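You operate a simulated robot arm through the tools that you are given. There is no shell and no other tool.

You run a simulated robot arm. Do the job below in one go: nothing can be reset, and whatever is moved stays where it is left.

JOB
Zero the grey meter, then measure block Y 11 and store the reading.
Fine: zero with both clips on the copper bar; yellow clip on the red terminal, blue on the black; store with one press; clips back on their rings at the end; keep the bar off the lids.

Only the result counts: the job must be done as asked and must still hold three seconds after the hand-in. Knocking over, shifting, dropping, spilling or breaking anything else fails it. Lids that push on must go on centred and level and be pressed home; caps that screw on are set level and turned clockwise until they are tight.

ROBOT AND FRAMES
A 7-joint arm with a four-finger gripper, fixed in place. Base frame: the origin is at the foot of the arm, x ahead of it, y to its left, z up. Units: cm, degrees, N and s.
Its first joint turns from -69.0 to 172.0 degrees. Payload 3.67 kg.
The tool frame sits at the grasp point between the pads (the TCP): z along the fingers, y along the line on which they close. The tips reach 2.8 cm beyond it. The gripper opens to 11.2 cm. The gripper's body begins 7.3 cm behind the TCP.
Orientation is told as [roll, pitch, yaw] about the base's x, y, z axes, in that order, counted from this pose: with the fingers straight down and closing along the base's y, the tool's x points along the base's -x, its y along +y and its z along -z.

CONTROLS
- The arm moves only by the tool jog_arm. Its argument "targets" is a list of rows, each a list of 3 entries, a list of its own where there are three numbers: the shift along the tool's x, y, z in cm, then the turn, a rotation vector about the tool's x, y, z in degrees, then the closure in counts, from 0 (fully open) to 255 (shut). In form: [[[dx, dy, dz], [wx, wy, wz], grip], ...]. A call has 1 to 20 rows; each row shifts and turns the commanded pose from where the row before left it, along the tool's axes as they then stand. A row lasts 0.2 s, in which the tool goes at most 5 cm and 8.6 degrees; a call with a longer step from one row to the next is refused whole, and so is a gripper value outside its range. A pose out of reach is approached as far as the arm can. The call stops where the force on the tool passes 40 N (or 10 N more than at its start, if that is more) or the arm is blocked; 0.2 s more then pass. The fingers move at their own pace and stop on an object; they squeeze with about 41 N. The grip force told is the motor's: it shows also when the fingers shut on nothing. Time passes only in rows, and 0.2 s behind the last, so rows that do not move let the fingers close. The reply holds the time, the measured pose of the TCP, the force on the tool along the base axes, the opening and the grip force, in the units named above and with some noise, with the torque about the TCP (base axes, N m) and any sound that the robot's microphone picked up, and new pictures: "pictures" is both (left out), scene, wrist or none.
- Cameras (640 x 400 px; columns grow to the right, rows downward): "scene" is fixed at [39.78, 50.15, 153.9]; the picture's right is [-0.99, -0.16, 0.00], its down [-0.08, 0.47, -0.88] and it looks along [0.14, -0.87, -0.48] (base axes); focal length 349 px, centre (320, 200). "wrist" rides on the gripper at [6, -1.8, -10.4] in the tool frame; the picture's right is [0.29, 0.96, 0.00], its down [-0.80, 0.24, -0.55] and it looks along [-0.53, 0.16, 0.83] (tool axes); focal length 234 px, centre (320, 200).
- raise_lower(by): slides the trunk up (or, below 0, down) by that many cm; the arm rides with it, the base frame stays. It gives what a move gives, with no picture.
- point_at(camera, pixels): for up to 12 pixels [column, row] of the newest picture of that camera ("zoom" is the newest enlarged one), the place [x, y, z] in the base frame of the surface seen there, good to about 0.2 cm. The clock stands still meanwhile.
- enlarge(camera, box): a new picture of the part [left, top, right, bottom] of that camera's present view, enlarged. The clock stands still meanwhile.
- hand_in(): hands the job in; it is judged then, once.

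Unless the task says otherwise, let go and move clear before handing in.

The tools are called after "Emit:" by a JSON object that holds its "method" and its "body". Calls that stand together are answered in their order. jog_arm: Moves the arm, as the interface text tells. Its arguments: {"type":"object","properties":{"targets":{"type":"array"},"pictures":{"type":"string","enum":["both","scene","wrist","none"]}},"required":["targets"]} The other tools are called the same way: raise_lower (by) slides the trunk up or down; point_at (camera, pixels) gives the place of the surface under pixels of a picture; enlarge (camera, box) takes an enlarged picture of a part of a camera's view; hand_in () hands the job in.

At the start:

```text
t: 0.0
eef_pos: [42.7, -59.7, 120.75]
orientation: [0.0, 0.0, 0.0]
force: [0.7, 0.2, 0.2]
moment: [-0.03, 0.01, 0.02]
finger_gap: 11.2
finger_force: 0.0
trunk travel left (down, up): [-70.0, 14.0]
```

scene: 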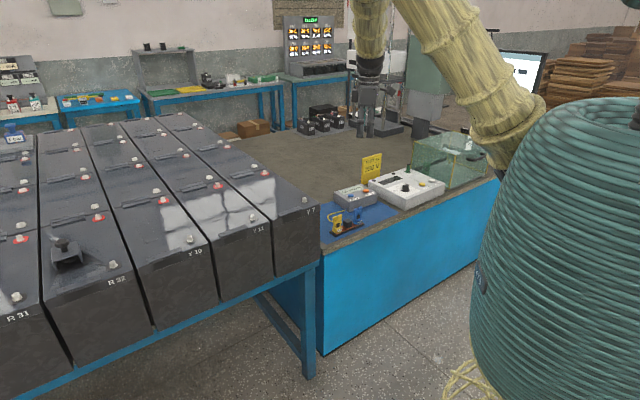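
wrist: 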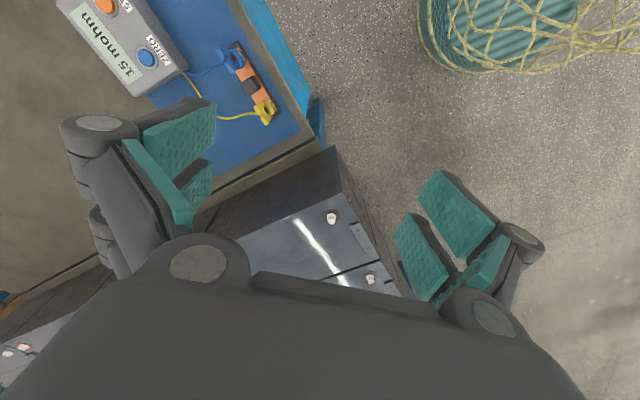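

The scene shows battery blocks on the left (Y 7, Y 11?, Y 19 ... at pixels ~(262,228)) and a meter with the clips and copper bar on the blue mat (~(345,220)). I'll enlarge these parts before moving.

Emit:
{"method": "enlarge", "body": {"camera": "scene", "box": [300, 140, 460, 240]}}

Emit:
{"method": "enlarge", "body": {"camera": "scene", "box": [140, 140, 330, 260]}}

Emit:
{"method": "enlarge", "body": {"camera": "wrist", "box": [40, 0, 360, 200]}}

Emit:
{"method": "enlarge", "body": {"camera": "scene", "box": [0, 100, 320, 300]}}

```text
4.00 times, centred on (380, 190) of scene
```

zoom: 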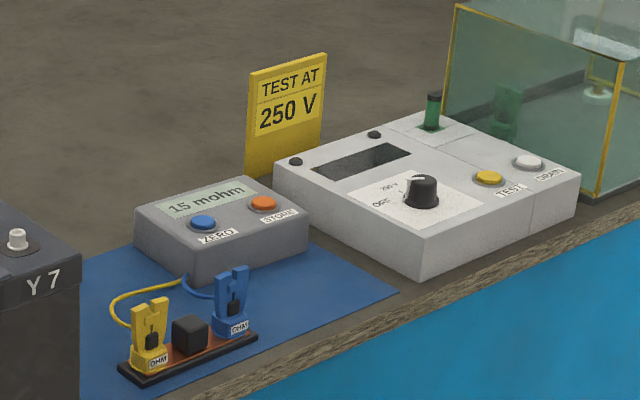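

```text
3.33 times, centred on (235, 200) of scene
```

zoom: 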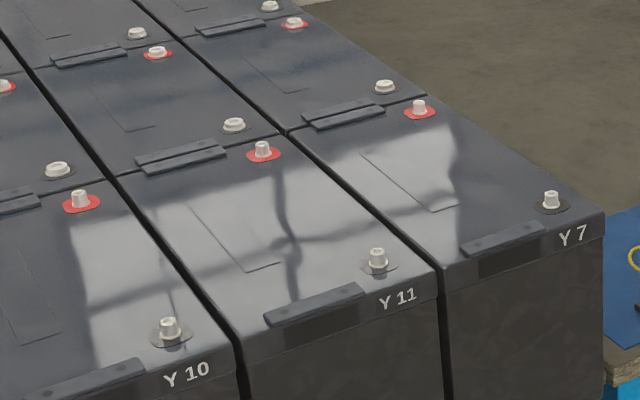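

```text
2.00 times, centred on (200, 100) of wrist
```

zoom: 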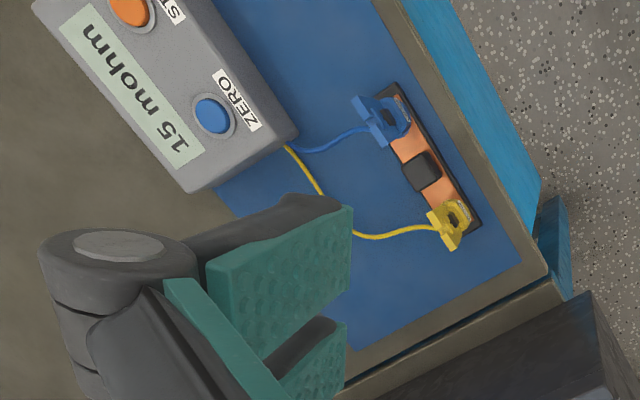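

```text
2.00 times, centred on (160, 200) of scene
```

zoom: 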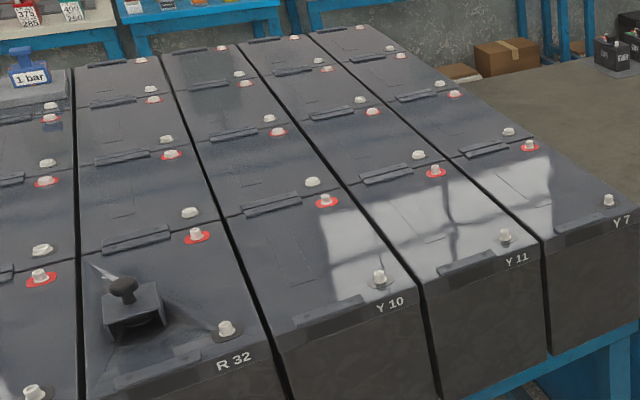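

The grey meter reads 15 mohm with a blue ZERO and an orange STORE button, the clips stand on the copper bar, and Y 11 has its black terminal near zoom (377,260) and its red one near (262,150). I'll read out the positions.

Emit:
{"method": "point_at", "body": {"camera": "scene", "pixels": [[248, 216], [213.5, 183.5], [300, 199], [261, 171], [190, 238], [159, 199], [350, 195], [366, 190], [337, 218], [357, 209], [347, 221], [344, 225]]}}

Emit:
{"method": "enlarge", "body": {"camera": "wrist", "box": [200, 30, 300, 130]}}

Emit:
{"method": "enlarge", "body": {"camera": "scene", "box": [320, 195, 376, 245]}}

```text
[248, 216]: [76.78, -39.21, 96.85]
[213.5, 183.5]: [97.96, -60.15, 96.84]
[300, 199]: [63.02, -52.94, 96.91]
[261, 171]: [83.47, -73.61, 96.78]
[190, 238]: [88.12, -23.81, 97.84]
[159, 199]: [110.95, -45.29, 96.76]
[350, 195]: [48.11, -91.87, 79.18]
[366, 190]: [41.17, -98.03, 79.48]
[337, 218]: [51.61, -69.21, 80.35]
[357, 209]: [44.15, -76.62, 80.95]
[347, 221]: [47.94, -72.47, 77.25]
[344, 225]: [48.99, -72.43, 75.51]
```

```text
4.00 times, centred on (250, 80) of wrist
```

zoom: 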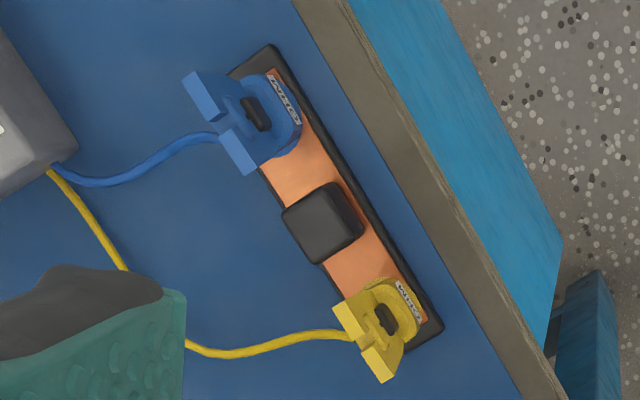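

```text
8.00 times, centred on (348, 220) of scene
```

zoom: 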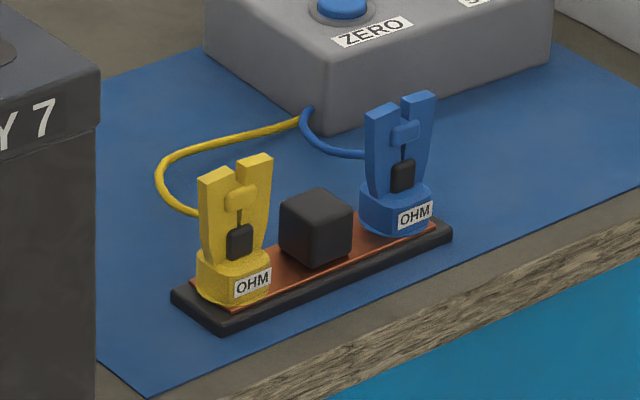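

Clips are on the copper bar and the meter's ZERO button is at about (48,-92,79). I'll move the hand over towards the meter to test the reach and get a closer view.

Emit:
{"method": "jog_arm", "body": {"targets": [[[-0.5, -4, 0], [0, 0, 0], 0], [[-0.5, -4, 0], [0, 0, 0], 0], [[-0.5, -4, 0], [0, 0, 0], 0], [[-0.5, -4, 0], [0, 0, 0], 0], [[0, 0, 0], [0, 0, 0], 0]]}}

```text
t: 1.2
eef_pos: [44.56, -75.54, 120.92]
orientation: [-0.2, 0.0, 0.0]
force: [0.2, 0.6, -0.9]
moment: [-0.02, 0.0, 0.02]
finger_gap: 11.19
finger_force: 0.0
trunk travel left (down, up): [-70.0, 14.0]
```

scene: 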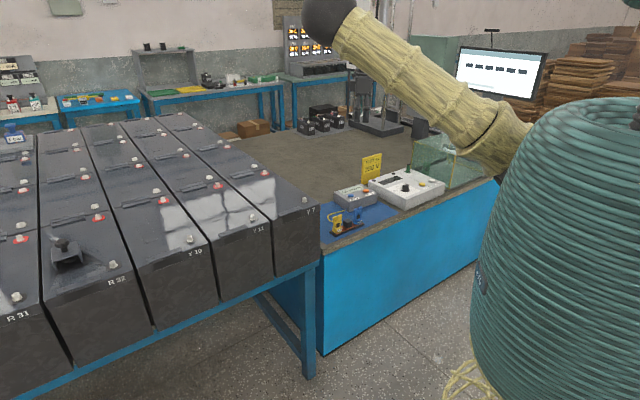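
wrist: 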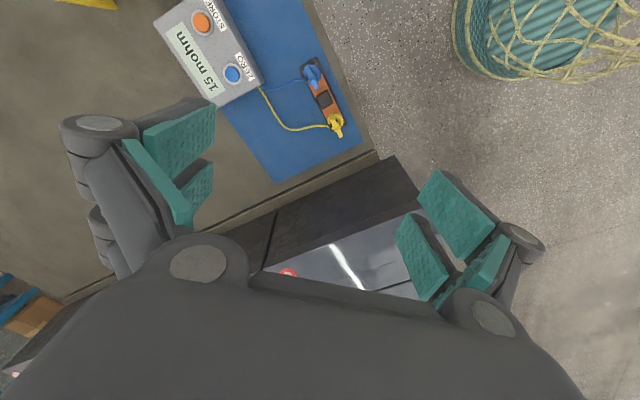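

The hand moved to (44.6,-75.5,121) without trouble. I'll enlarge the scene near (400,80) to see how the arm is posed.

Emit:
{"method": "enlarge", "body": {"camera": "scene", "box": [280, 0, 560, 175]}}

Emit:
{"method": "enlarge", "body": {"camera": "wrist", "box": [150, 0, 370, 150]}}

Emit:
{"method": "point_at", "body": {"camera": "wrist", "pixels": [[201, 22], [232, 74], [312, 75], [338, 125], [323, 100], [230, 100], [300, 60], [335, 140], [345, 136], [326, 112], [288, 272]]}}

```text
2.29 times, centred on (420, 88) of scene
```

zoom: 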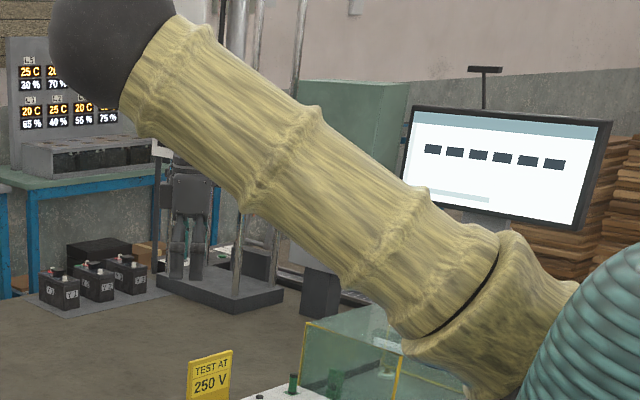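

```text
2.67 times, centred on (260, 75) of wrist
```

zoom: 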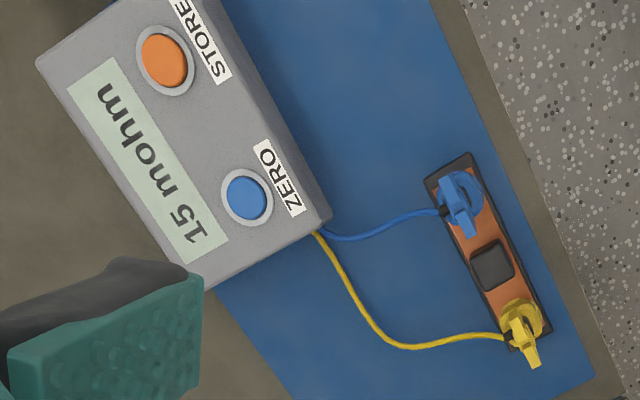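

```text
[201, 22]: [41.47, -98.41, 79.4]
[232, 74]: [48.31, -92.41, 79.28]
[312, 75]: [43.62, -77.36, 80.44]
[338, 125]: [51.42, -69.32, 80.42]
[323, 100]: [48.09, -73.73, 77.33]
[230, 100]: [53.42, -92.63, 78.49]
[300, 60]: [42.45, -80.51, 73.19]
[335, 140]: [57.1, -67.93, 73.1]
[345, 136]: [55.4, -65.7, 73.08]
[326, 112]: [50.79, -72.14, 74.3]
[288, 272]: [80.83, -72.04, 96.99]
```

The display still reads 15 mohm; ZERO is at (48.3,-92.4,79.3) and STORE at (41.5,-98.4,79.4). I'll probe the arm's own surface and the glass box to know the clearances before lowering.

Emit:
{"method": "point_at", "body": {"camera": "scene", "pixels": [[500, 150], [450, 110], [400, 65], [350, 25], [325, 20], [365, 90], [440, 150], [475, 145], [520, 170], [480, 300], [371, 160], [560, 110]]}}

Emit:
{"method": "point_at", "body": {"camera": "wrist", "pixels": [[520, 30], [600, 20], [90, 3], [450, 60]]}}

```text
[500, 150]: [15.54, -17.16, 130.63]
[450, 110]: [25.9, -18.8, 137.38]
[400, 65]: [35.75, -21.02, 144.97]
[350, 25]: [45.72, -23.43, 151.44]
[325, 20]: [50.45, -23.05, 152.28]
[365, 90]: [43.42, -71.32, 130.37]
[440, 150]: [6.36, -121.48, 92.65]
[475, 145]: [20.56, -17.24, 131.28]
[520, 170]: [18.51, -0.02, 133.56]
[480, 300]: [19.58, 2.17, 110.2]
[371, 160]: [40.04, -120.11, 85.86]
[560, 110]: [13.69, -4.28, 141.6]
```

```text
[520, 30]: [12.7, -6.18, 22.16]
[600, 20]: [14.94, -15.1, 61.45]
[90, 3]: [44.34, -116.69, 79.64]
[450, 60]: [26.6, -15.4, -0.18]
```

The upper arm runs high, from about (15,-17,131) to the elbow at (50,-25,152), so lowering is safe. I'll move out over the ZERO button with the fingers closed to see whether it is in reach.

Emit:
{"method": "jog_arm", "body": {"targets": [[[-0.9, -4.2, 0], [0, 0, 0], 255], [[-0.9, -4.2, 0], [0, 0, 0], 255], [[-0.9, -4.2, 0], [0, 0, 0], 255], [[-0.9, -4.2, 0], [0, 0, 0], 255], [[0, 0, 0], [0, 0, 0], 255], [[0, 0, 0], [0, 0, 0], 255]]}}

```text
t: 2.6
eef_pos: [48.26, -92.87, 120.44]
orientation: [0.3, 0.0, 0.0]
force: [-0.3, 1.4, -0.5]
moment: [-0.01, -0.06, 0.01]
finger_gap: 0.0
finger_force: 35.9
trunk travel left (down, up): [-70.0, 14.0]
```

scene: 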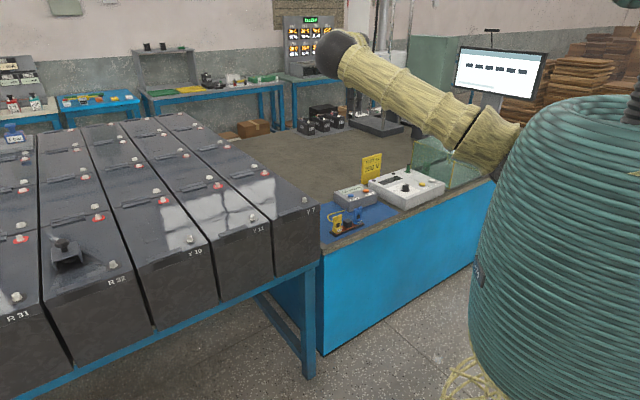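
wrist: 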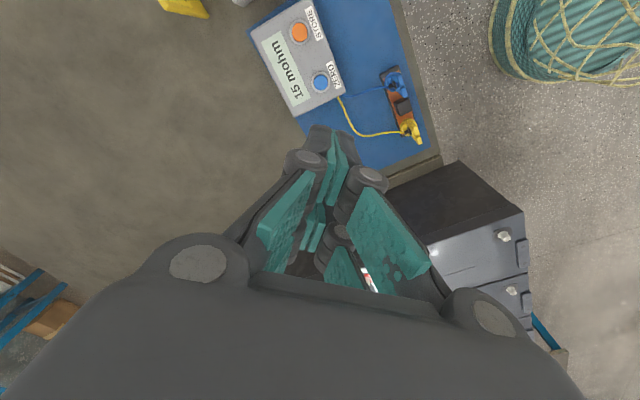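

The hand reached (48.3,-92.9,120.4), right over the ZERO button. I'll check the elbow's height at (340,50) and along the arm before lowering the trunk.

Emit:
{"method": "point_at", "body": {"camera": "scene", "pixels": [[340, 50], [400, 90], [440, 120], [480, 140], [335, 75], [445, 175], [465, 140], [371, 157], [400, 115]]}}

```text
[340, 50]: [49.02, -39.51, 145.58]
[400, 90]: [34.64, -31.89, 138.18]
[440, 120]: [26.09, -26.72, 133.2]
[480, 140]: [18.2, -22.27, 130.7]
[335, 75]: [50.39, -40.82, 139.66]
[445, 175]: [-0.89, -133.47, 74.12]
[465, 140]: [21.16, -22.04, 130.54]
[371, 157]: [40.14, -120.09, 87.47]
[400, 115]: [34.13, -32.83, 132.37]
```

The elbow sits at about z 140–146 near (49,-42), so a 25 cm drop keeps it well above the Y 7 lid (z≈95). I'll lower the trunk by 25.

Emit:
{"method": "raise_lower", "body": {"by": -25}}

```text
t: 5.2
eef_pos: [48.35, -92.81, 95.46]
orientation: [0.2, 0.0, 0.0]
force: [-0.3, 0.8, -0.5]
moment: [0.02, 0.02, 0.03]
finger_gap: 0.01
finger_force: 35.7
trunk travel left (down, up): [-45.0, 39.0]
```

Emit:
{"method": "jog_arm", "body": {"targets": [[[0, 0.4, 3], [0, 0, 0], 255], [[0, 0, 3], [0, 0, 0], 255], [[0, 0, 3], [0, 0, 0], 255], [[0, 0, 0], [0, 0, 0], 255]]}}

```text
t: 6.2
eef_pos: [48.28, -91.97, 86.84]
orientation: [-0.1, 0.0, -0.2]
force: [-0.3, 0.5, -0.1]
moment: [-0.03, 0.01, -0.02]
finger_gap: 0.01
finger_force: 35.8
trunk travel left (down, up): [-45.0, 39.0]
```

scene: 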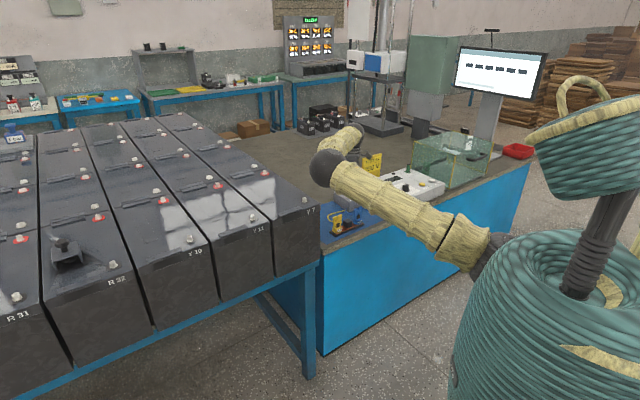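
wrist: 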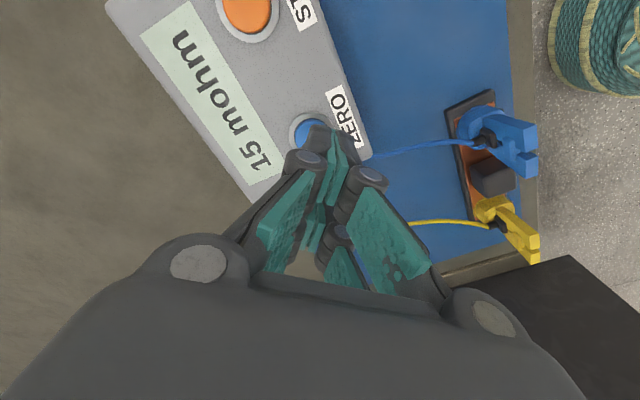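

The fingers are above the blue ZERO button (wrist (310,132)) with TCP at z 86.8; contact should come near z 82. I'll check elbow clearance and descend partway.

Emit:
{"method": "point_at", "body": {"camera": "scene", "pixels": [[325, 170], [320, 184], [312, 165], [318, 215], [316, 207], [350, 140]]}}

Emit:
{"method": "jog_arm", "body": {"targets": [[[0, -0.2, 1.5], [0, 0, 0], 255], [[0, -0.1, 1.5], [0, 0, 0], 255], [[0, 0, 0], [0, 0, 0], 255]]}}

```text
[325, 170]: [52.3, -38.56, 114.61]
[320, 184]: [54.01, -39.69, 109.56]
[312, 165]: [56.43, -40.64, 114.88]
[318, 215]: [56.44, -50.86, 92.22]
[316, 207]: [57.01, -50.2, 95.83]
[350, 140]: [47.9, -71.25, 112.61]
```

```text
t: 7.0
eef_pos: [48.31, -92.34, 83.64]
orientation: [0.0, 0.0, 0.0]
force: [0.1, -0.4, 0.4]
moment: [0.0, 0.02, 0.0]
finger_gap: 0.0
finger_force: 35.7
trunk travel left (down, up): [-45.0, 39.0]
```

scene: 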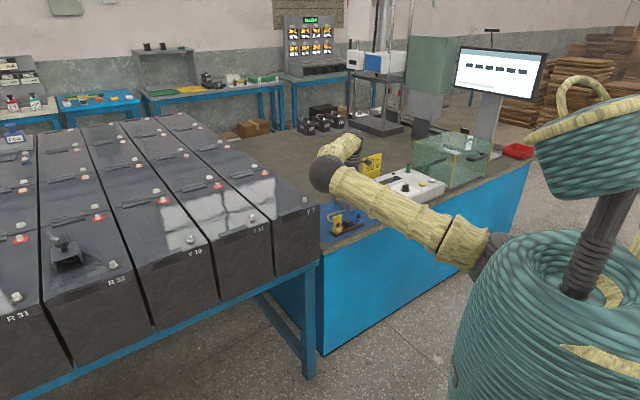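
wrist: 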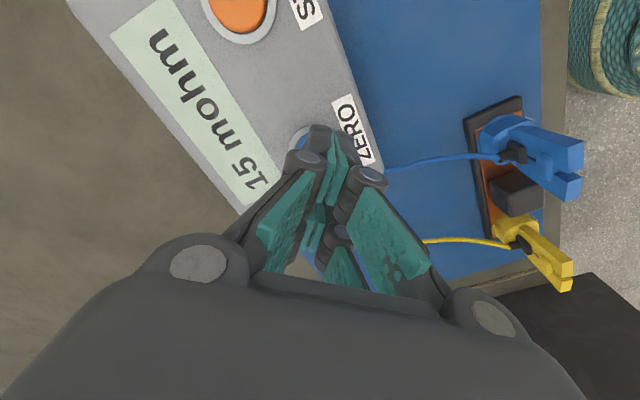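

Tips are about 1.5 cm above the button and there's no contact yet. I'll press down in small steps and watch the force and the display.

Emit:
{"method": "jog_arm", "body": {"targets": [[[0, 0, 0.6], [0, 0, 0], 255], [[0, 0, 0.4], [0, 0, 0], 255], [[0, 0, 0.3], [0, 0, 0], 255], [[0, 0, 0.3], [0, 0, 0], 255], [[0, 0, 0.2], [0, 0, 0], 255]]}}

```text
t: 8.2
eef_pos: [48.23, -92.48, 81.8]
orientation: [0.0, -0.1, 0.0]
force: [0.1, 0.0, -0.1]
moment: [0.02, 0.0, 0.01]
finger_gap: 0.0
finger_force: 35.7
trunk travel left (down, up): [-45.0, 39.0]
```

scene: 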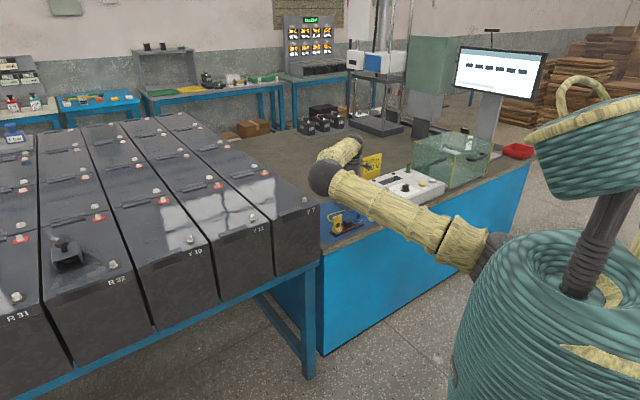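
wrist: 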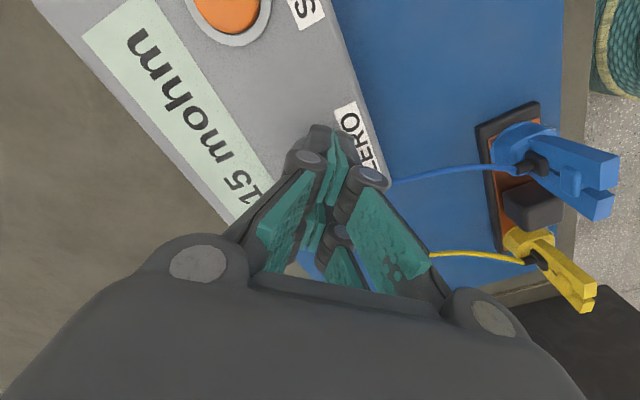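

Still no force at TCP z 81.8, so I'll keep pressing gently in small steps.

Emit:
{"method": "jog_arm", "body": {"targets": [[[0, 0, 0.15], [0, 0, 0], 255], [[0, 0, 0.15], [0, 0, 0], 255], [[0, 0, 0.1], [0, 0, 0], 255]], "pictures": "wrist"}}

```text
t: 9.0
eef_pos: [48.4, -92.36, 81.41]
orientation: [0.0, 0.0, 0.0]
force: [-0.4, -1.4, 2.2]
moment: [-0.02, -0.01, 0.02]
finger_gap: 0.59
finger_force: 36.4
trunk travel left (down, up): [-45.0, 39.0]
heard: click
```

wrist: 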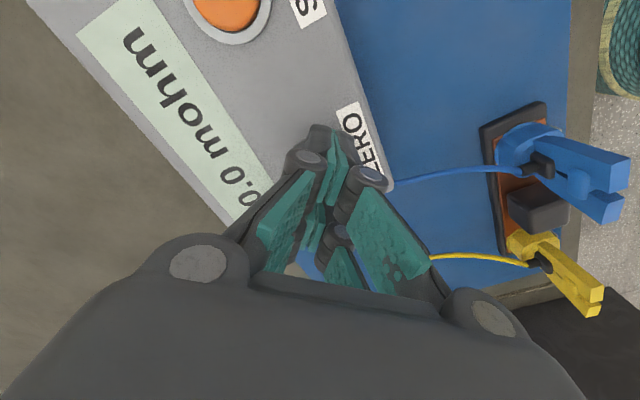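

A click was heard and the display now reads 0.0 mohm: zeroed. I'll lift off and go look at the clips from above.

Emit:
{"method": "jog_arm", "body": {"targets": [[[0, 0, -1], [0, 0, 0], 255], [[0, 0, -3], [0, 0, 0], 255], [[0, 0, -4], [0, 0, 0], 255], [[0, 0, -4], [0, 0, 0], 255], [[0, 3, -4], [0, 0, 0], 255], [[0, 4, -2], [0, 0, 0], 120], [[0, 4, 0], [0, 0, 0], 0], [[0, 0, 0], [0, 0, 0], 0], [[0, 0, 0], [0, 0, 0], 0]]}}

```text
t: 11.0
eef_pos: [48.38, -81.29, 99.65]
orientation: [-0.1, 0.0, 0.0]
force: [0.9, -0.1, -0.7]
moment: [0.01, 0.0, 0.02]
finger_gap: 11.22
finger_force: 0.1
trunk travel left (down, up): [-45.0, 39.0]
```

scene: 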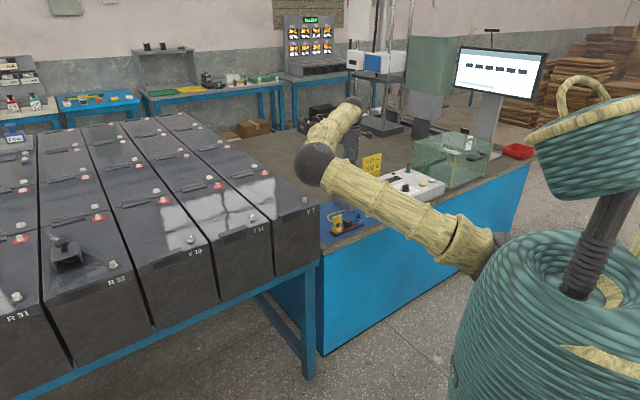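
wrist: 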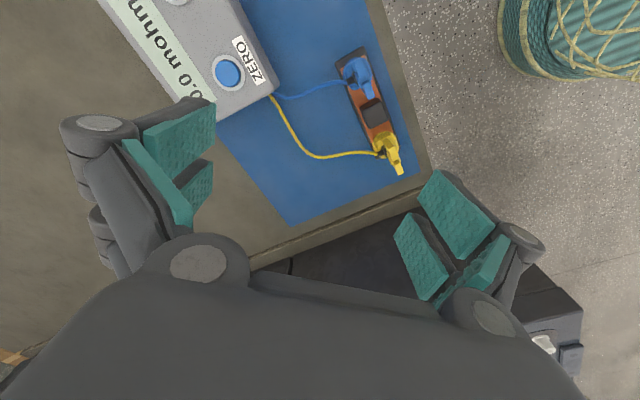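

Emit:
{"method": "enlarge", "body": {"camera": "wrist", "box": [300, 30, 430, 190]}}

Emit:
{"method": "enlarge", "body": {"camera": "scene", "box": [320, 198, 368, 240]}}

```text
2.50 times, centred on (365, 110) of wrist
```

zoom: 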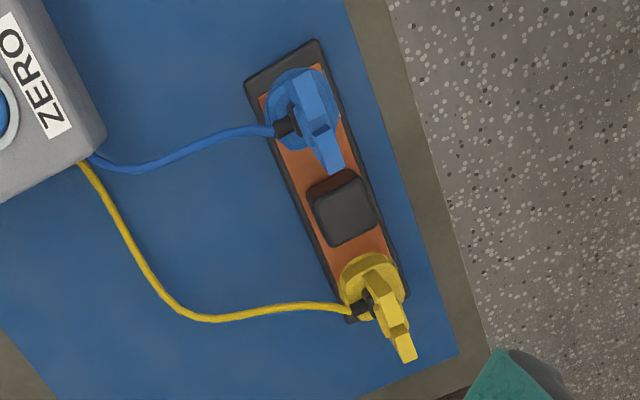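

```text
9.52 times, centred on (344, 219) of scene
```

zoom: 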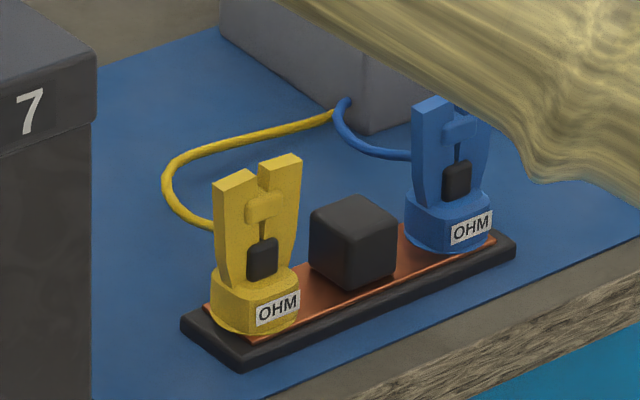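

The display reads 0.0 and both clips still stand on the bar (yellow wrist (385,150), blue (358,72)). I'll turn the hand so the fingers close along the bar, tilt it outward, and look at the yellow clip close up.

Emit:
{"method": "jog_arm", "body": {"targets": [[[0, 3, -1], [0, 0, 7.45], 0], [[0, 1, 0], [0, 0, 7.45], 0], [[0, 0, 0], [0, 0, 7.45], 0], [[0, 0, 0], [0, 0, 7.45], 0], [[0, 0, 0], [0, 0, 7.45], 0], [[0, 0, 0], [0, 0, 7.45], 0], [[0, 0, 0], [0, -7, 0], 0], [[0, 0, 0], [0, -7, 0], 0], [[0, 0, 0], [0, -7, 0], 0], [[0, 0, 0], [0, -7, 0], 0], [[0, 0, 0], [0, 0, 0], 0]]}}

```text
t: 13.4
eef_pos: [48.49, -77.49, 100.39]
orientation: [0.1, -28.0, -44.7]
force: [0.1, 0.0, 0.4]
moment: [-0.01, 0.0, 0.0]
finger_gap: 11.21
finger_force: 0.0
trunk travel left (down, up): [-45.0, 39.0]
```

scene: 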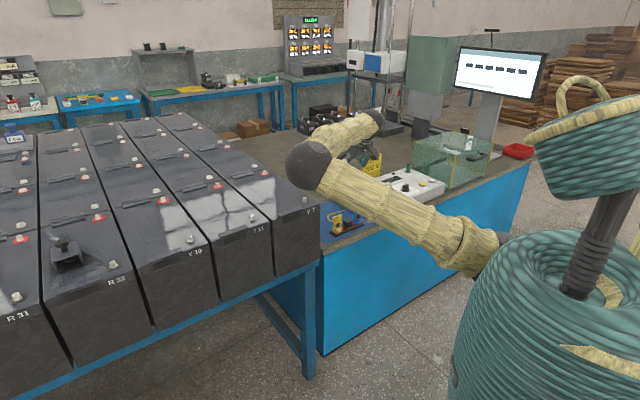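
wrist: 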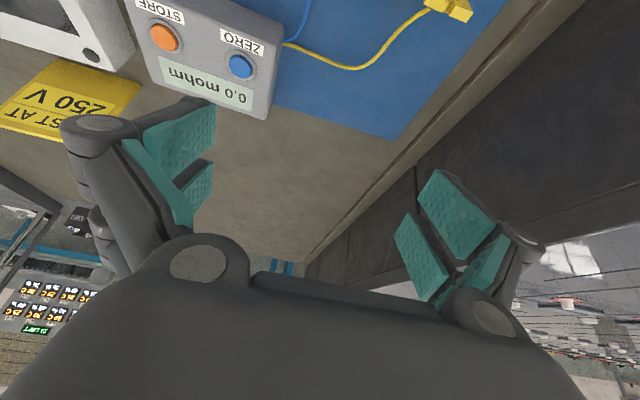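

The tilt is set (pitch -28, yaw -44.7) and the yellow clip is only at the top edge (450,5) of the wrist view. I'll move back and down so that it comes to the middle of the view, staying above the clip.

Emit:
{"method": "jog_arm", "body": {"targets": [[[2.7, 1.6, 1.73], [0, 0, 0], 0], [[2.7, 1.6, 1.73], [0, 0, 0], 0], [[2.7, 1.6, 1.73], [0, 0, 0], 0], [[2.7, 1.6, 1.73], [0, 0, 0], 0], [[2.7, 1.6, 1.73], [0, 0, 0], 0], [[0, 0, 0], [0, 0, 0], 0]]}}

```text
t: 14.8
eef_pos: [48.55, -66.21, 86.68]
orientation: [0.0, -28.0, -44.7]
force: [0.5, 0.0, -0.6]
moment: [0.0, 0.02, 0.02]
finger_gap: 11.22
finger_force: 0.0
trunk travel left (down, up): [-45.0, 39.0]
```

scene: 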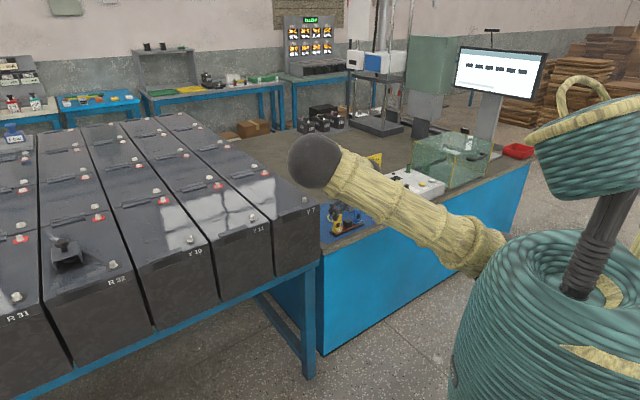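
wrist: 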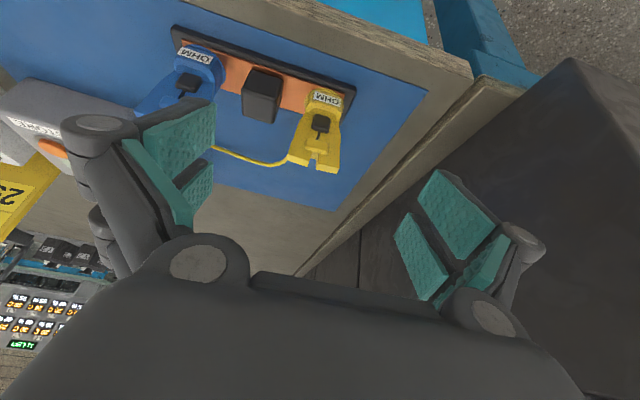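

The yellow clip is now well placed at wrist (320,135). I'll zoom and measure its outline.

Emit:
{"method": "enlarge", "body": {"camera": "wrist", "box": [230, 50, 390, 200]}}

Emit:
{"method": "point_at", "body": {"camera": "wrist", "pixels": [[297, 157], [333, 168], [305, 130], [336, 133], [322, 122], [325, 98], [310, 108], [341, 110], [262, 85], [316, 163], [300, 162], [335, 172]]}}

```text
2.67 times, centred on (310, 125) of wrist
```

zoom: 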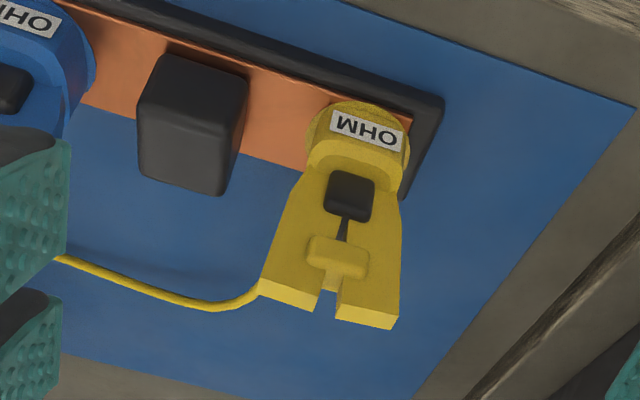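

```text
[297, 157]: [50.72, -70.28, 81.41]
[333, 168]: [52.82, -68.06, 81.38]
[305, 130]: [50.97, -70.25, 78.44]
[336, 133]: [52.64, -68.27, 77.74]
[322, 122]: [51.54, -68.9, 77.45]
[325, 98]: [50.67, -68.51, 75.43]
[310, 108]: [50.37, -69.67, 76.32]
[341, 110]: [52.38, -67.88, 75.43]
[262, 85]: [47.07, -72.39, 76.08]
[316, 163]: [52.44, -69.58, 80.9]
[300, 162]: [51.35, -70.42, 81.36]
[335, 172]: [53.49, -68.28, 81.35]
```

The clip's top is 3 cm wide at z 81.4, centred near (52,-69.3). I'll narrow the fingers to about 4.6 cm and approach part of the way along the tool axis.

Emit:
{"method": "jog_arm", "body": {"targets": [[[-0.2, 0.06, 1], [0, 0, 0], 150], [[-0.2, 0.05, 1.5], [0, 0, 0], 150], [[-0.1, 0.05, 1.5], [0, 0, 0], 150], [[0, 0, 0], [0, 0, 0], 150]]}}

```text
t: 15.8
eef_pos: [50.24, -67.72, 83.18]
orientation: [0.0, -28.0, -44.7]
force: [0.0, -0.1, 0.0]
moment: [-0.01, 0.01, 0.04]
finger_gap: 4.6
finger_force: 0.0
trunk travel left (down, up): [-45.0, 39.0]
```

scene: 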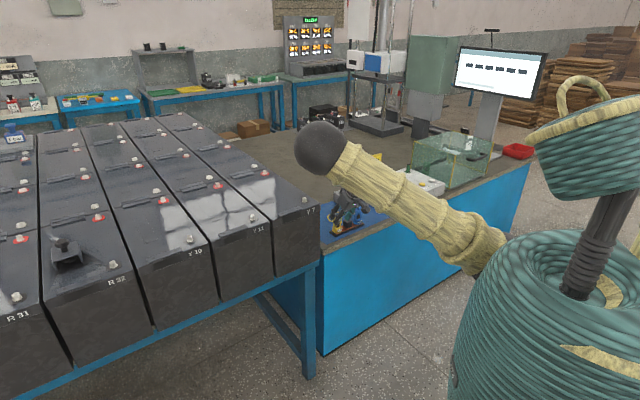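
wrist: 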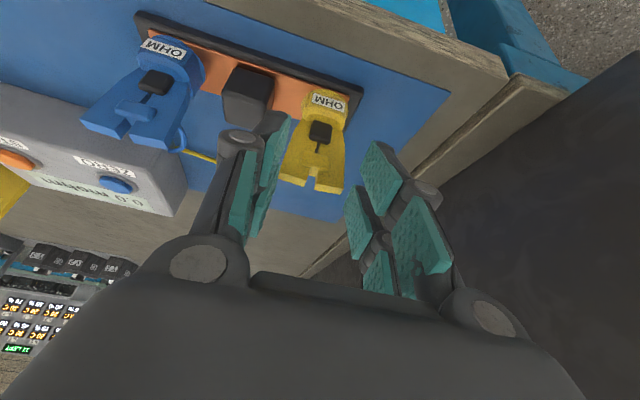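

The fingers are astride the clip's line; I'll re-measure the prongs from this closer view.

Emit:
{"method": "enlarge", "body": {"camera": "wrist", "box": [220, 80, 420, 205]}}

Emit:
{"method": "point_at", "body": {"camera": "wrist", "pixels": [[282, 178], [338, 187], [284, 172], [342, 182], [298, 130], [342, 135], [320, 130], [325, 110]]}}

```text
3.20 times, centred on (320, 142) of wrist
```

zoom: 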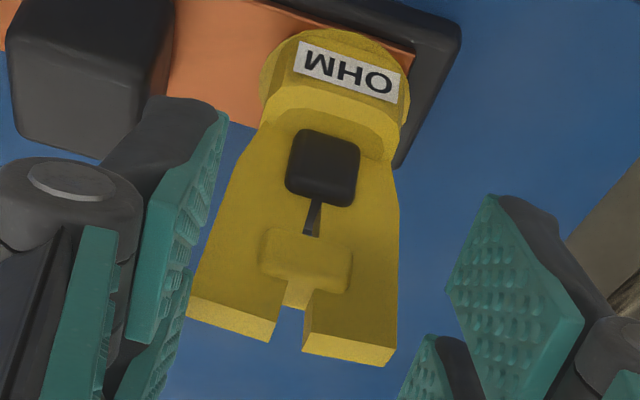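

```text
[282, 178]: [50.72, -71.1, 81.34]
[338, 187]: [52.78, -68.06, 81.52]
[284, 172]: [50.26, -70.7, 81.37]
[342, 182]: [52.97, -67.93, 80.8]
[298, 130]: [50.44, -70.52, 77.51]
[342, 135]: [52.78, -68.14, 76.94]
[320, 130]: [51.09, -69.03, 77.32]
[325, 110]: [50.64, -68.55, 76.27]
```

The clip lies 0.2 cm toward the left finger, so I'll correct that and go down the remaining 4.7 cm along the tool axis.

Emit:
{"method": "jog_arm", "body": {"targets": [[[-0.1, -0.21, 0.5], [0, 0, 0], 150], [[-0.08, 0, 1.4], [0, 0, 0], 150], [[-0.08, 0, 1.4], [0, 0, 0], 150], [[-0.08, 0, 1.39], [0, 0, 0], 150], [[0, 0, 0], [0, 0, 0], 150]]}}

```text
t: 17.0
eef_pos: [51.96, -69.67, 79.22]
orientation: [-0.1, -28.0, -44.7]
force: [-0.2, 0.5, -0.3]
moment: [-0.05, -0.01, -0.03]
finger_gap: 4.62
finger_force: 0.1
trunk travel left (down, up): [-45.0, 39.0]
```

scene: 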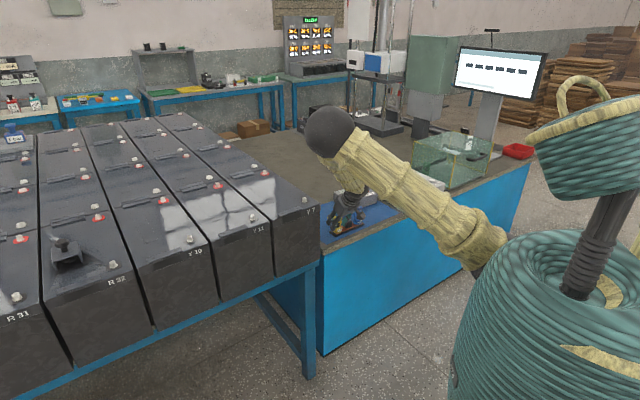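
wrist: 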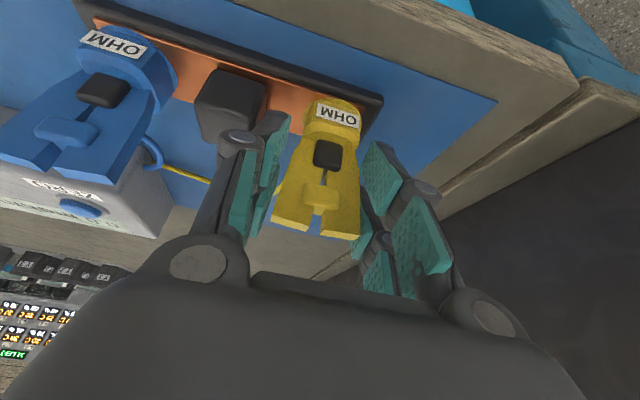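

The clip sits centrally between the pads with no contact force. I'll close on it gradually.

Emit:
{"method": "jog_arm", "body": {"targets": [[[0, 0, 0], [0, 0, 0], 165], [[0, 0, 0], [0, 0, 0], 175], [[0, 0, 0], [0, 0, 0], 185], [[0, 0, 0], [0, 0, 0], 195], [[0, 0, 0], [0, 0, 0], 210], [[0, 0, 0], [0, 0, 0], 230], [[0, 0, 0], [0, 0, 0], 230]]}}

```text
t: 18.6
eef_pos: [51.87, -69.7, 79.24]
orientation: [0.0, -28.0, -44.7]
force: [-0.3, 0.3, -1.0]
moment: [0.01, -0.02, 0.02]
finger_gap: 3.15
finger_force: 41.3
trunk travel left (down, up): [-45.0, 39.0]
```

scene: 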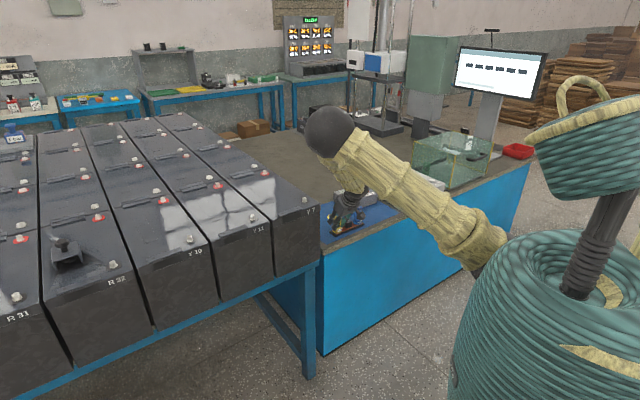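
wrist: 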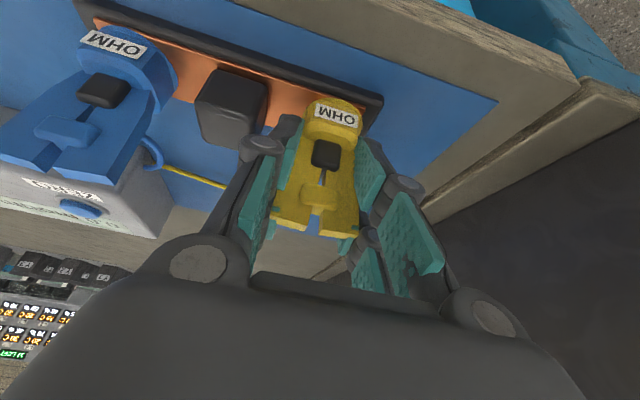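

The clip is gripped (gap 3.15 cm, 41 N) at TCP (51.87,-69.70,79.24), which I'll note for its return. Next a slow vertical lift, watching that the bar stays.

Emit:
{"method": "jog_arm", "body": {"targets": [[[-0.23, 0, -0.44], [0, 0, 0], 230], [[-0.23, 0, -0.44], [0, 0, 0], 230], [[-0.47, 0, -0.88], [0, 0, 0], 230], [[-0.47, 0, -0.88], [0, 0, 0], 230], [[0, 0, 0], [0, 0, 0], 230]]}}

Emit:
{"method": "enlarge", "body": {"camera": "wrist", "box": [160, 30, 440, 260]}}

```text
t: 19.8
eef_pos: [51.79, -69.69, 82.05]
orientation: [-0.1, -28.1, -44.7]
force: [0.1, 0.1, -1.0]
moment: [-0.01, -0.02, 0.01]
finger_gap: 3.13
finger_force: 40.7
trunk travel left (down, up): [-45.0, 39.0]
```

scene: 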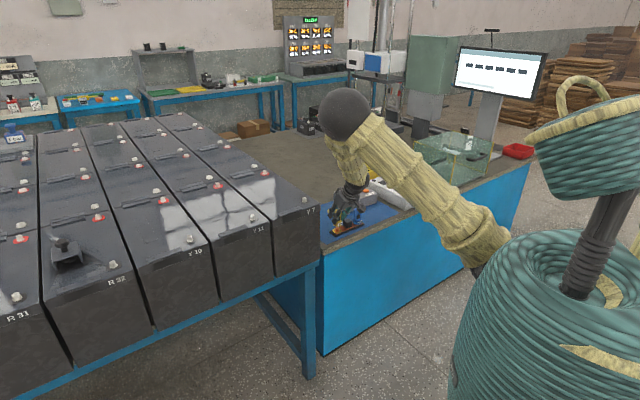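
wrist: 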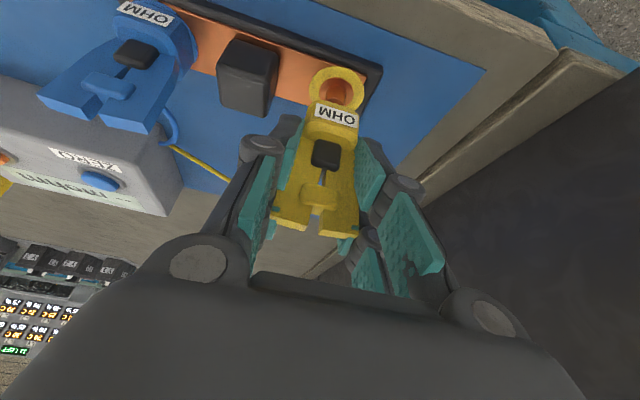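

```text
1.74 times, centred on (300, 145) of wrist
```

zoom: 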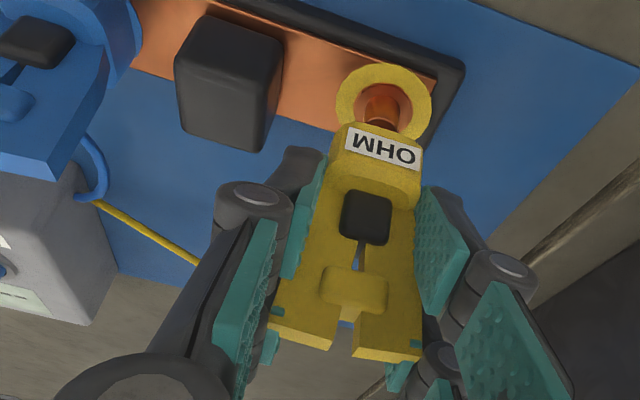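

The clip came off cleanly, uncovering a yellow ring with a copper post on the bar: that's its rest. I'll measure the ring and keep lifting with the trunk.

Emit:
{"method": "point_at", "body": {"camera": "zoom", "pixels": [[342, 100], [425, 100], [383, 67], [380, 90], [385, 115], [228, 30], [350, 330], [300, 325], [390, 345]]}}

Emit:
{"method": "raise_lower", "body": {"by": 18}}

```text
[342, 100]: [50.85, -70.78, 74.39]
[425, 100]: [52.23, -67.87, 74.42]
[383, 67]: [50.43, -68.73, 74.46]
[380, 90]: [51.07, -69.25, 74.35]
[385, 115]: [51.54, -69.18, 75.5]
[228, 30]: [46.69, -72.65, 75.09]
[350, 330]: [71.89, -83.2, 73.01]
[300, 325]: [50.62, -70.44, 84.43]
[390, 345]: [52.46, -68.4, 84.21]
```

```text
t: 21.8
eef_pos: [51.89, -69.75, 100.19]
orientation: [0.0, -28.0, -44.7]
force: [-0.1, 0.4, -0.9]
moment: [0.01, 0.03, -0.01]
finger_gap: 3.17
finger_force: 40.6
trunk travel left (down, up): [-63.0, 21.0]
```

Held firmly at z 100.2. I'll raise another 6 cm and take an accurate look at the Y 11 terminals from the scene camera.

Emit:
{"method": "raise_lower", "body": {"by": 6}}

Emit:
{"method": "enlarge", "body": {"camera": "scene", "box": [196, 172, 232, 195]}}

```text
t: 22.8
eef_pos: [51.91, -69.66, 106.16]
orientation: [0.0, -28.0, -44.7]
force: [0.2, 0.4, -0.7]
moment: [0.02, 0.0, -0.01]
finger_gap: 3.16
finger_force: 40.6
trunk travel left (down, up): [-69.0, 15.0]
```

```text
16.00 times, centred on (214, 184) of scene
```

zoom: 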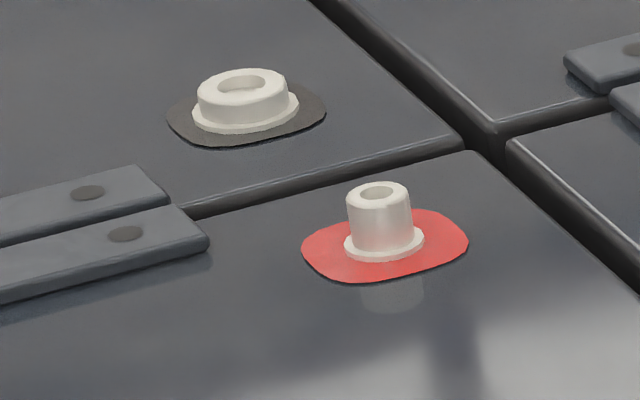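

The red terminal is a narrow post on a small flange at zoom (382,220). I'll measure it and the black one.

Emit:
{"method": "point_at", "body": {"camera": "zoom", "pixels": [[382, 190], [350, 200], [408, 195], [376, 205], [380, 230], [380, 256], [350, 246], [420, 240], [320, 255], [450, 235], [385, 270], [380, 300]]}}

Emit:
{"method": "enlarge", "body": {"camera": "scene", "box": [230, 205, 266, 228]}}

```text
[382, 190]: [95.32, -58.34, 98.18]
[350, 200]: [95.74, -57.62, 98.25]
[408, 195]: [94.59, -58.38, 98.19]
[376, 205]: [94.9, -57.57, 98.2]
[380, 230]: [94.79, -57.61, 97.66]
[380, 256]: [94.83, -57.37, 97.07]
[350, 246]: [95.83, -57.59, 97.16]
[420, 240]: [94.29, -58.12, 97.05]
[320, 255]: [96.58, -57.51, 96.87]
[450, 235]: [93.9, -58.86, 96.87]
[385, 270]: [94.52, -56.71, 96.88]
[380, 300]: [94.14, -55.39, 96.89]
```

```text
16.00 times, centred on (248, 216) of scene
```

zoom: 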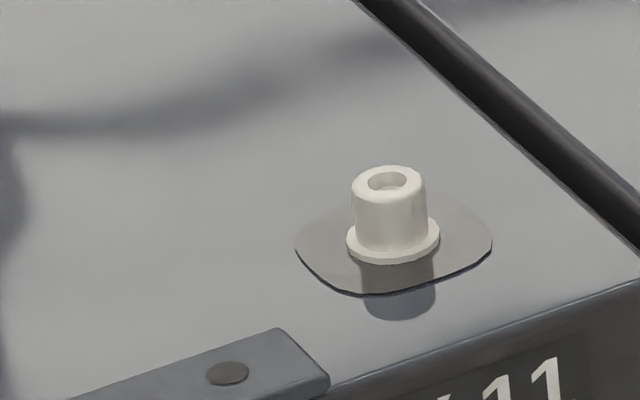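

Emit:
{"method": "point_at", "body": {"camera": "zoom", "pixels": [[388, 168], [388, 195], [356, 185], [422, 182], [388, 181], [388, 225], [350, 240], [436, 235], [390, 262], [310, 250], [485, 245], [390, 285]]}}

Emit:
{"method": "enlarge", "body": {"camera": "wrist", "box": [0, 0, 640, 400]}}

```text
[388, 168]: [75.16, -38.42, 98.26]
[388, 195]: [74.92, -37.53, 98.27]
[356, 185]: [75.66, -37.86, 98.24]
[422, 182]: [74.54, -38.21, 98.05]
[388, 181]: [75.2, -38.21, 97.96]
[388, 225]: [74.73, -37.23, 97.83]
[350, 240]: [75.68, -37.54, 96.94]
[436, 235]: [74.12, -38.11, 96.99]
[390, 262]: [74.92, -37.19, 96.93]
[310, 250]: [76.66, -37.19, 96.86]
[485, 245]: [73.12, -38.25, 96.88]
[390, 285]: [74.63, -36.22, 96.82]
```

```text
1.00 times, centred on (320, 200) of wrist (not enlarged: the box is as wide or as high as the picture)
```

zoom: 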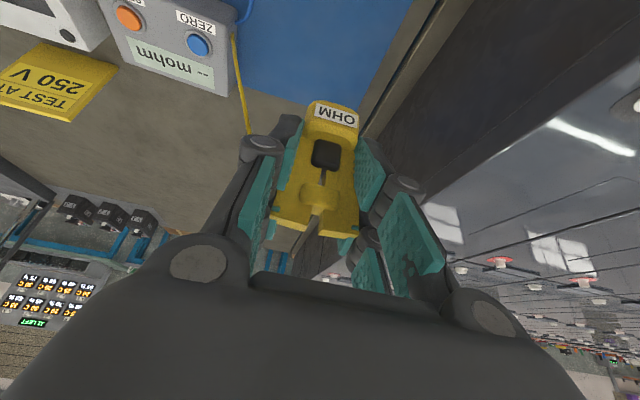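

Both Y 11 terminals are measured: red top at (95.15,-58.05,98.2), black at (75.1,-38.0,98.2), lid at z 96.9; the meter shows "--". I'll carry the yellow clip at z 106 two thirds of the way and check cable pull.

Emit:
{"method": "jog_arm", "body": {"targets": [[[-1.34, 2.58, 0.71], [0, 0, 0], 230], [[-1.34, 2.58, 0.71], [0, 0, 0], 230], [[-1.34, 2.58, 0.71], [0, 0, 0], 230], [[-1.34, 2.58, 0.71], [0, 0, 0], 230], [[-1.34, 2.58, 0.71], [0, 0, 0], 230], [[-1.34, 2.58, 0.71], [0, 0, 0], 230], [[-1.34, 2.58, 0.71], [0, 0, 0], 230], [[-1.34, 2.58, 0.71], [0, 0, 0], 230], [[-1.34, 2.58, 0.71], [0, 0, 0], 230], [[0, 0, 0], [0, 0, 0], 230]]}}

```text
t: 25.0
eef_pos: [78.0, -62.85, 106.16]
orientation: [0.1, -28.0, -44.8]
force: [0.1, -0.6, -1.6]
moment: [0.03, -0.02, 0.02]
finger_gap: 3.17
finger_force: 41.5
trunk travel left (down, up): [-69.0, 15.0]
```

scene: 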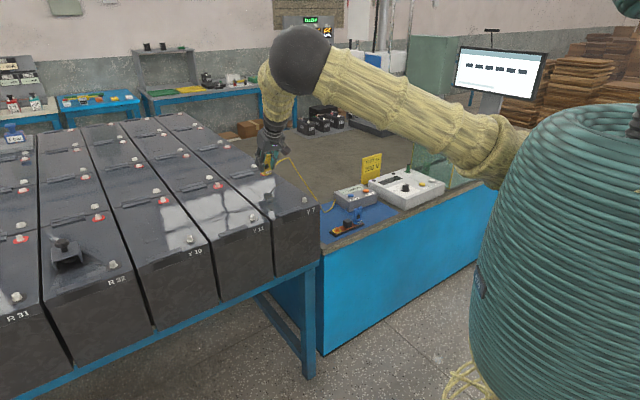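
wrist: 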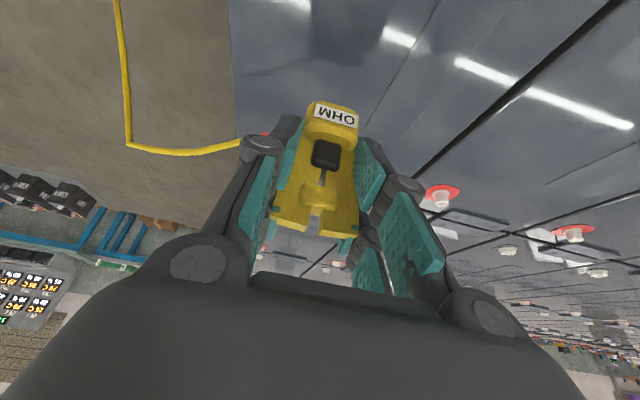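

No cable pull, and the red terminal is ahead at wrist (440,195). I'll continue to a spot straight above it.

Emit:
{"method": "jog_arm", "body": {"targets": [[[-1.33, 2.57, 0.71], [0, 0, 0], 230], [[-1.33, 2.57, 0.71], [0, 0, 0], 230], [[-1.33, 2.57, 0.71], [0, 0, 0], 230], [[-1.33, 2.57, 0.71], [0, 0, 0], 230], [[-1.33, 2.57, 0.71], [0, 0, 0], 230], [[-1.33, 2.57, 0.71], [0, 0, 0], 230], [[0, 0, 0], [0, 0, 0], 230], [[0, 0, 0], [0, 0, 0], 230]]}}

Emit:
{"method": "enlarge", "body": {"camera": "scene", "box": [180, 140, 244, 200]}}

Emit:
{"method": "enlarge", "body": {"camera": "wrist", "box": [220, 40, 440, 260]}}

```text
t: 26.8
eef_pos: [95.22, -58.16, 105.92]
orientation: [0.0, -28.0, -44.7]
force: [-0.1, 0.0, -1.3]
moment: [0.01, 0.01, -0.02]
finger_gap: 3.15
finger_force: 41.2
trunk travel left (down, up): [-69.0, 15.0]
```

scene: 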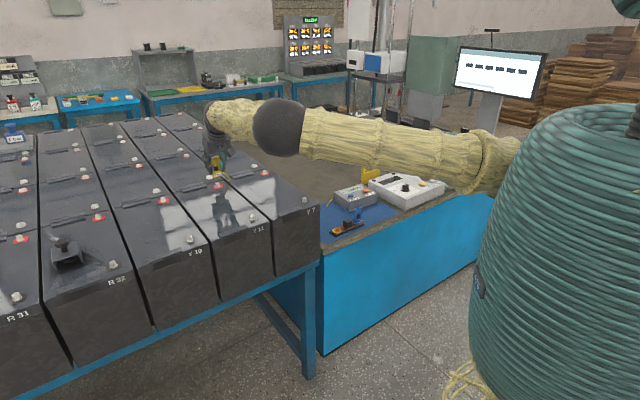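
wrist: 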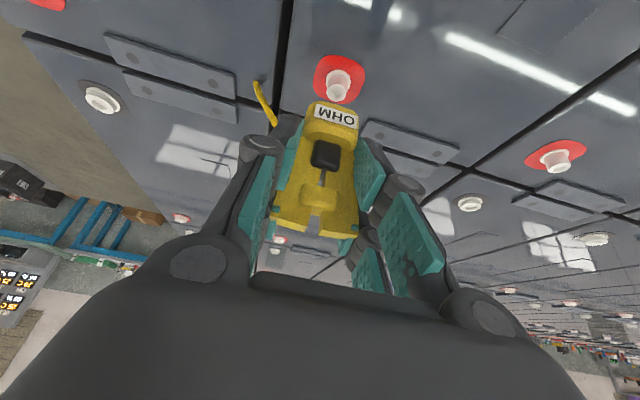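

```text
6.67 times, centred on (212, 170) of scene
```

zoom: 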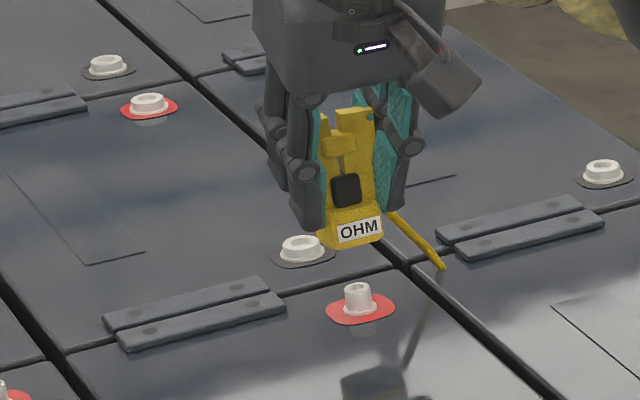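

```text
1.82 times, centred on (330, 150) of wrist
```

zoom: 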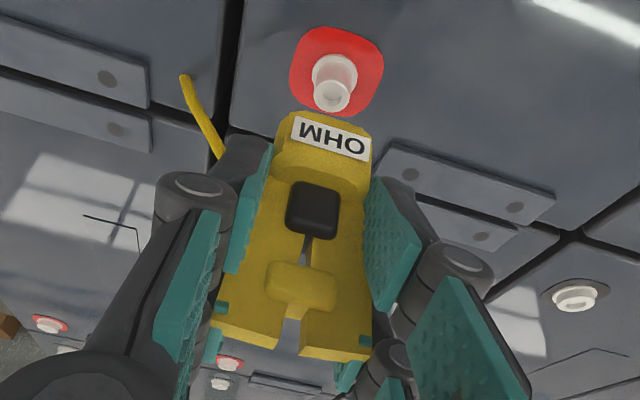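

The clip hangs above the red terminal, which shows at wrist (337,80). I'll measure the terminal again from this view to refine the alignment.

Emit:
{"method": "point_at", "body": {"camera": "zoom", "pixels": [[318, 93], [351, 95], [334, 112], [334, 79], [333, 96], [313, 75], [357, 75], [335, 55], [294, 80], [380, 85], [335, 28], [333, 110]]}}

```text
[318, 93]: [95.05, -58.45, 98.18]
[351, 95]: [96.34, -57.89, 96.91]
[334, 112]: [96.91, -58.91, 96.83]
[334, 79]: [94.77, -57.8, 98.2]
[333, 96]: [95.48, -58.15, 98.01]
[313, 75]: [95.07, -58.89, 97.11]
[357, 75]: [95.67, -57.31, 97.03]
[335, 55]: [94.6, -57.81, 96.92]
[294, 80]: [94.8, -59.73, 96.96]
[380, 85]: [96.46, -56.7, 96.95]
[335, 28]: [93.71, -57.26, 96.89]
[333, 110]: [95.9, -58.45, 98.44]
```

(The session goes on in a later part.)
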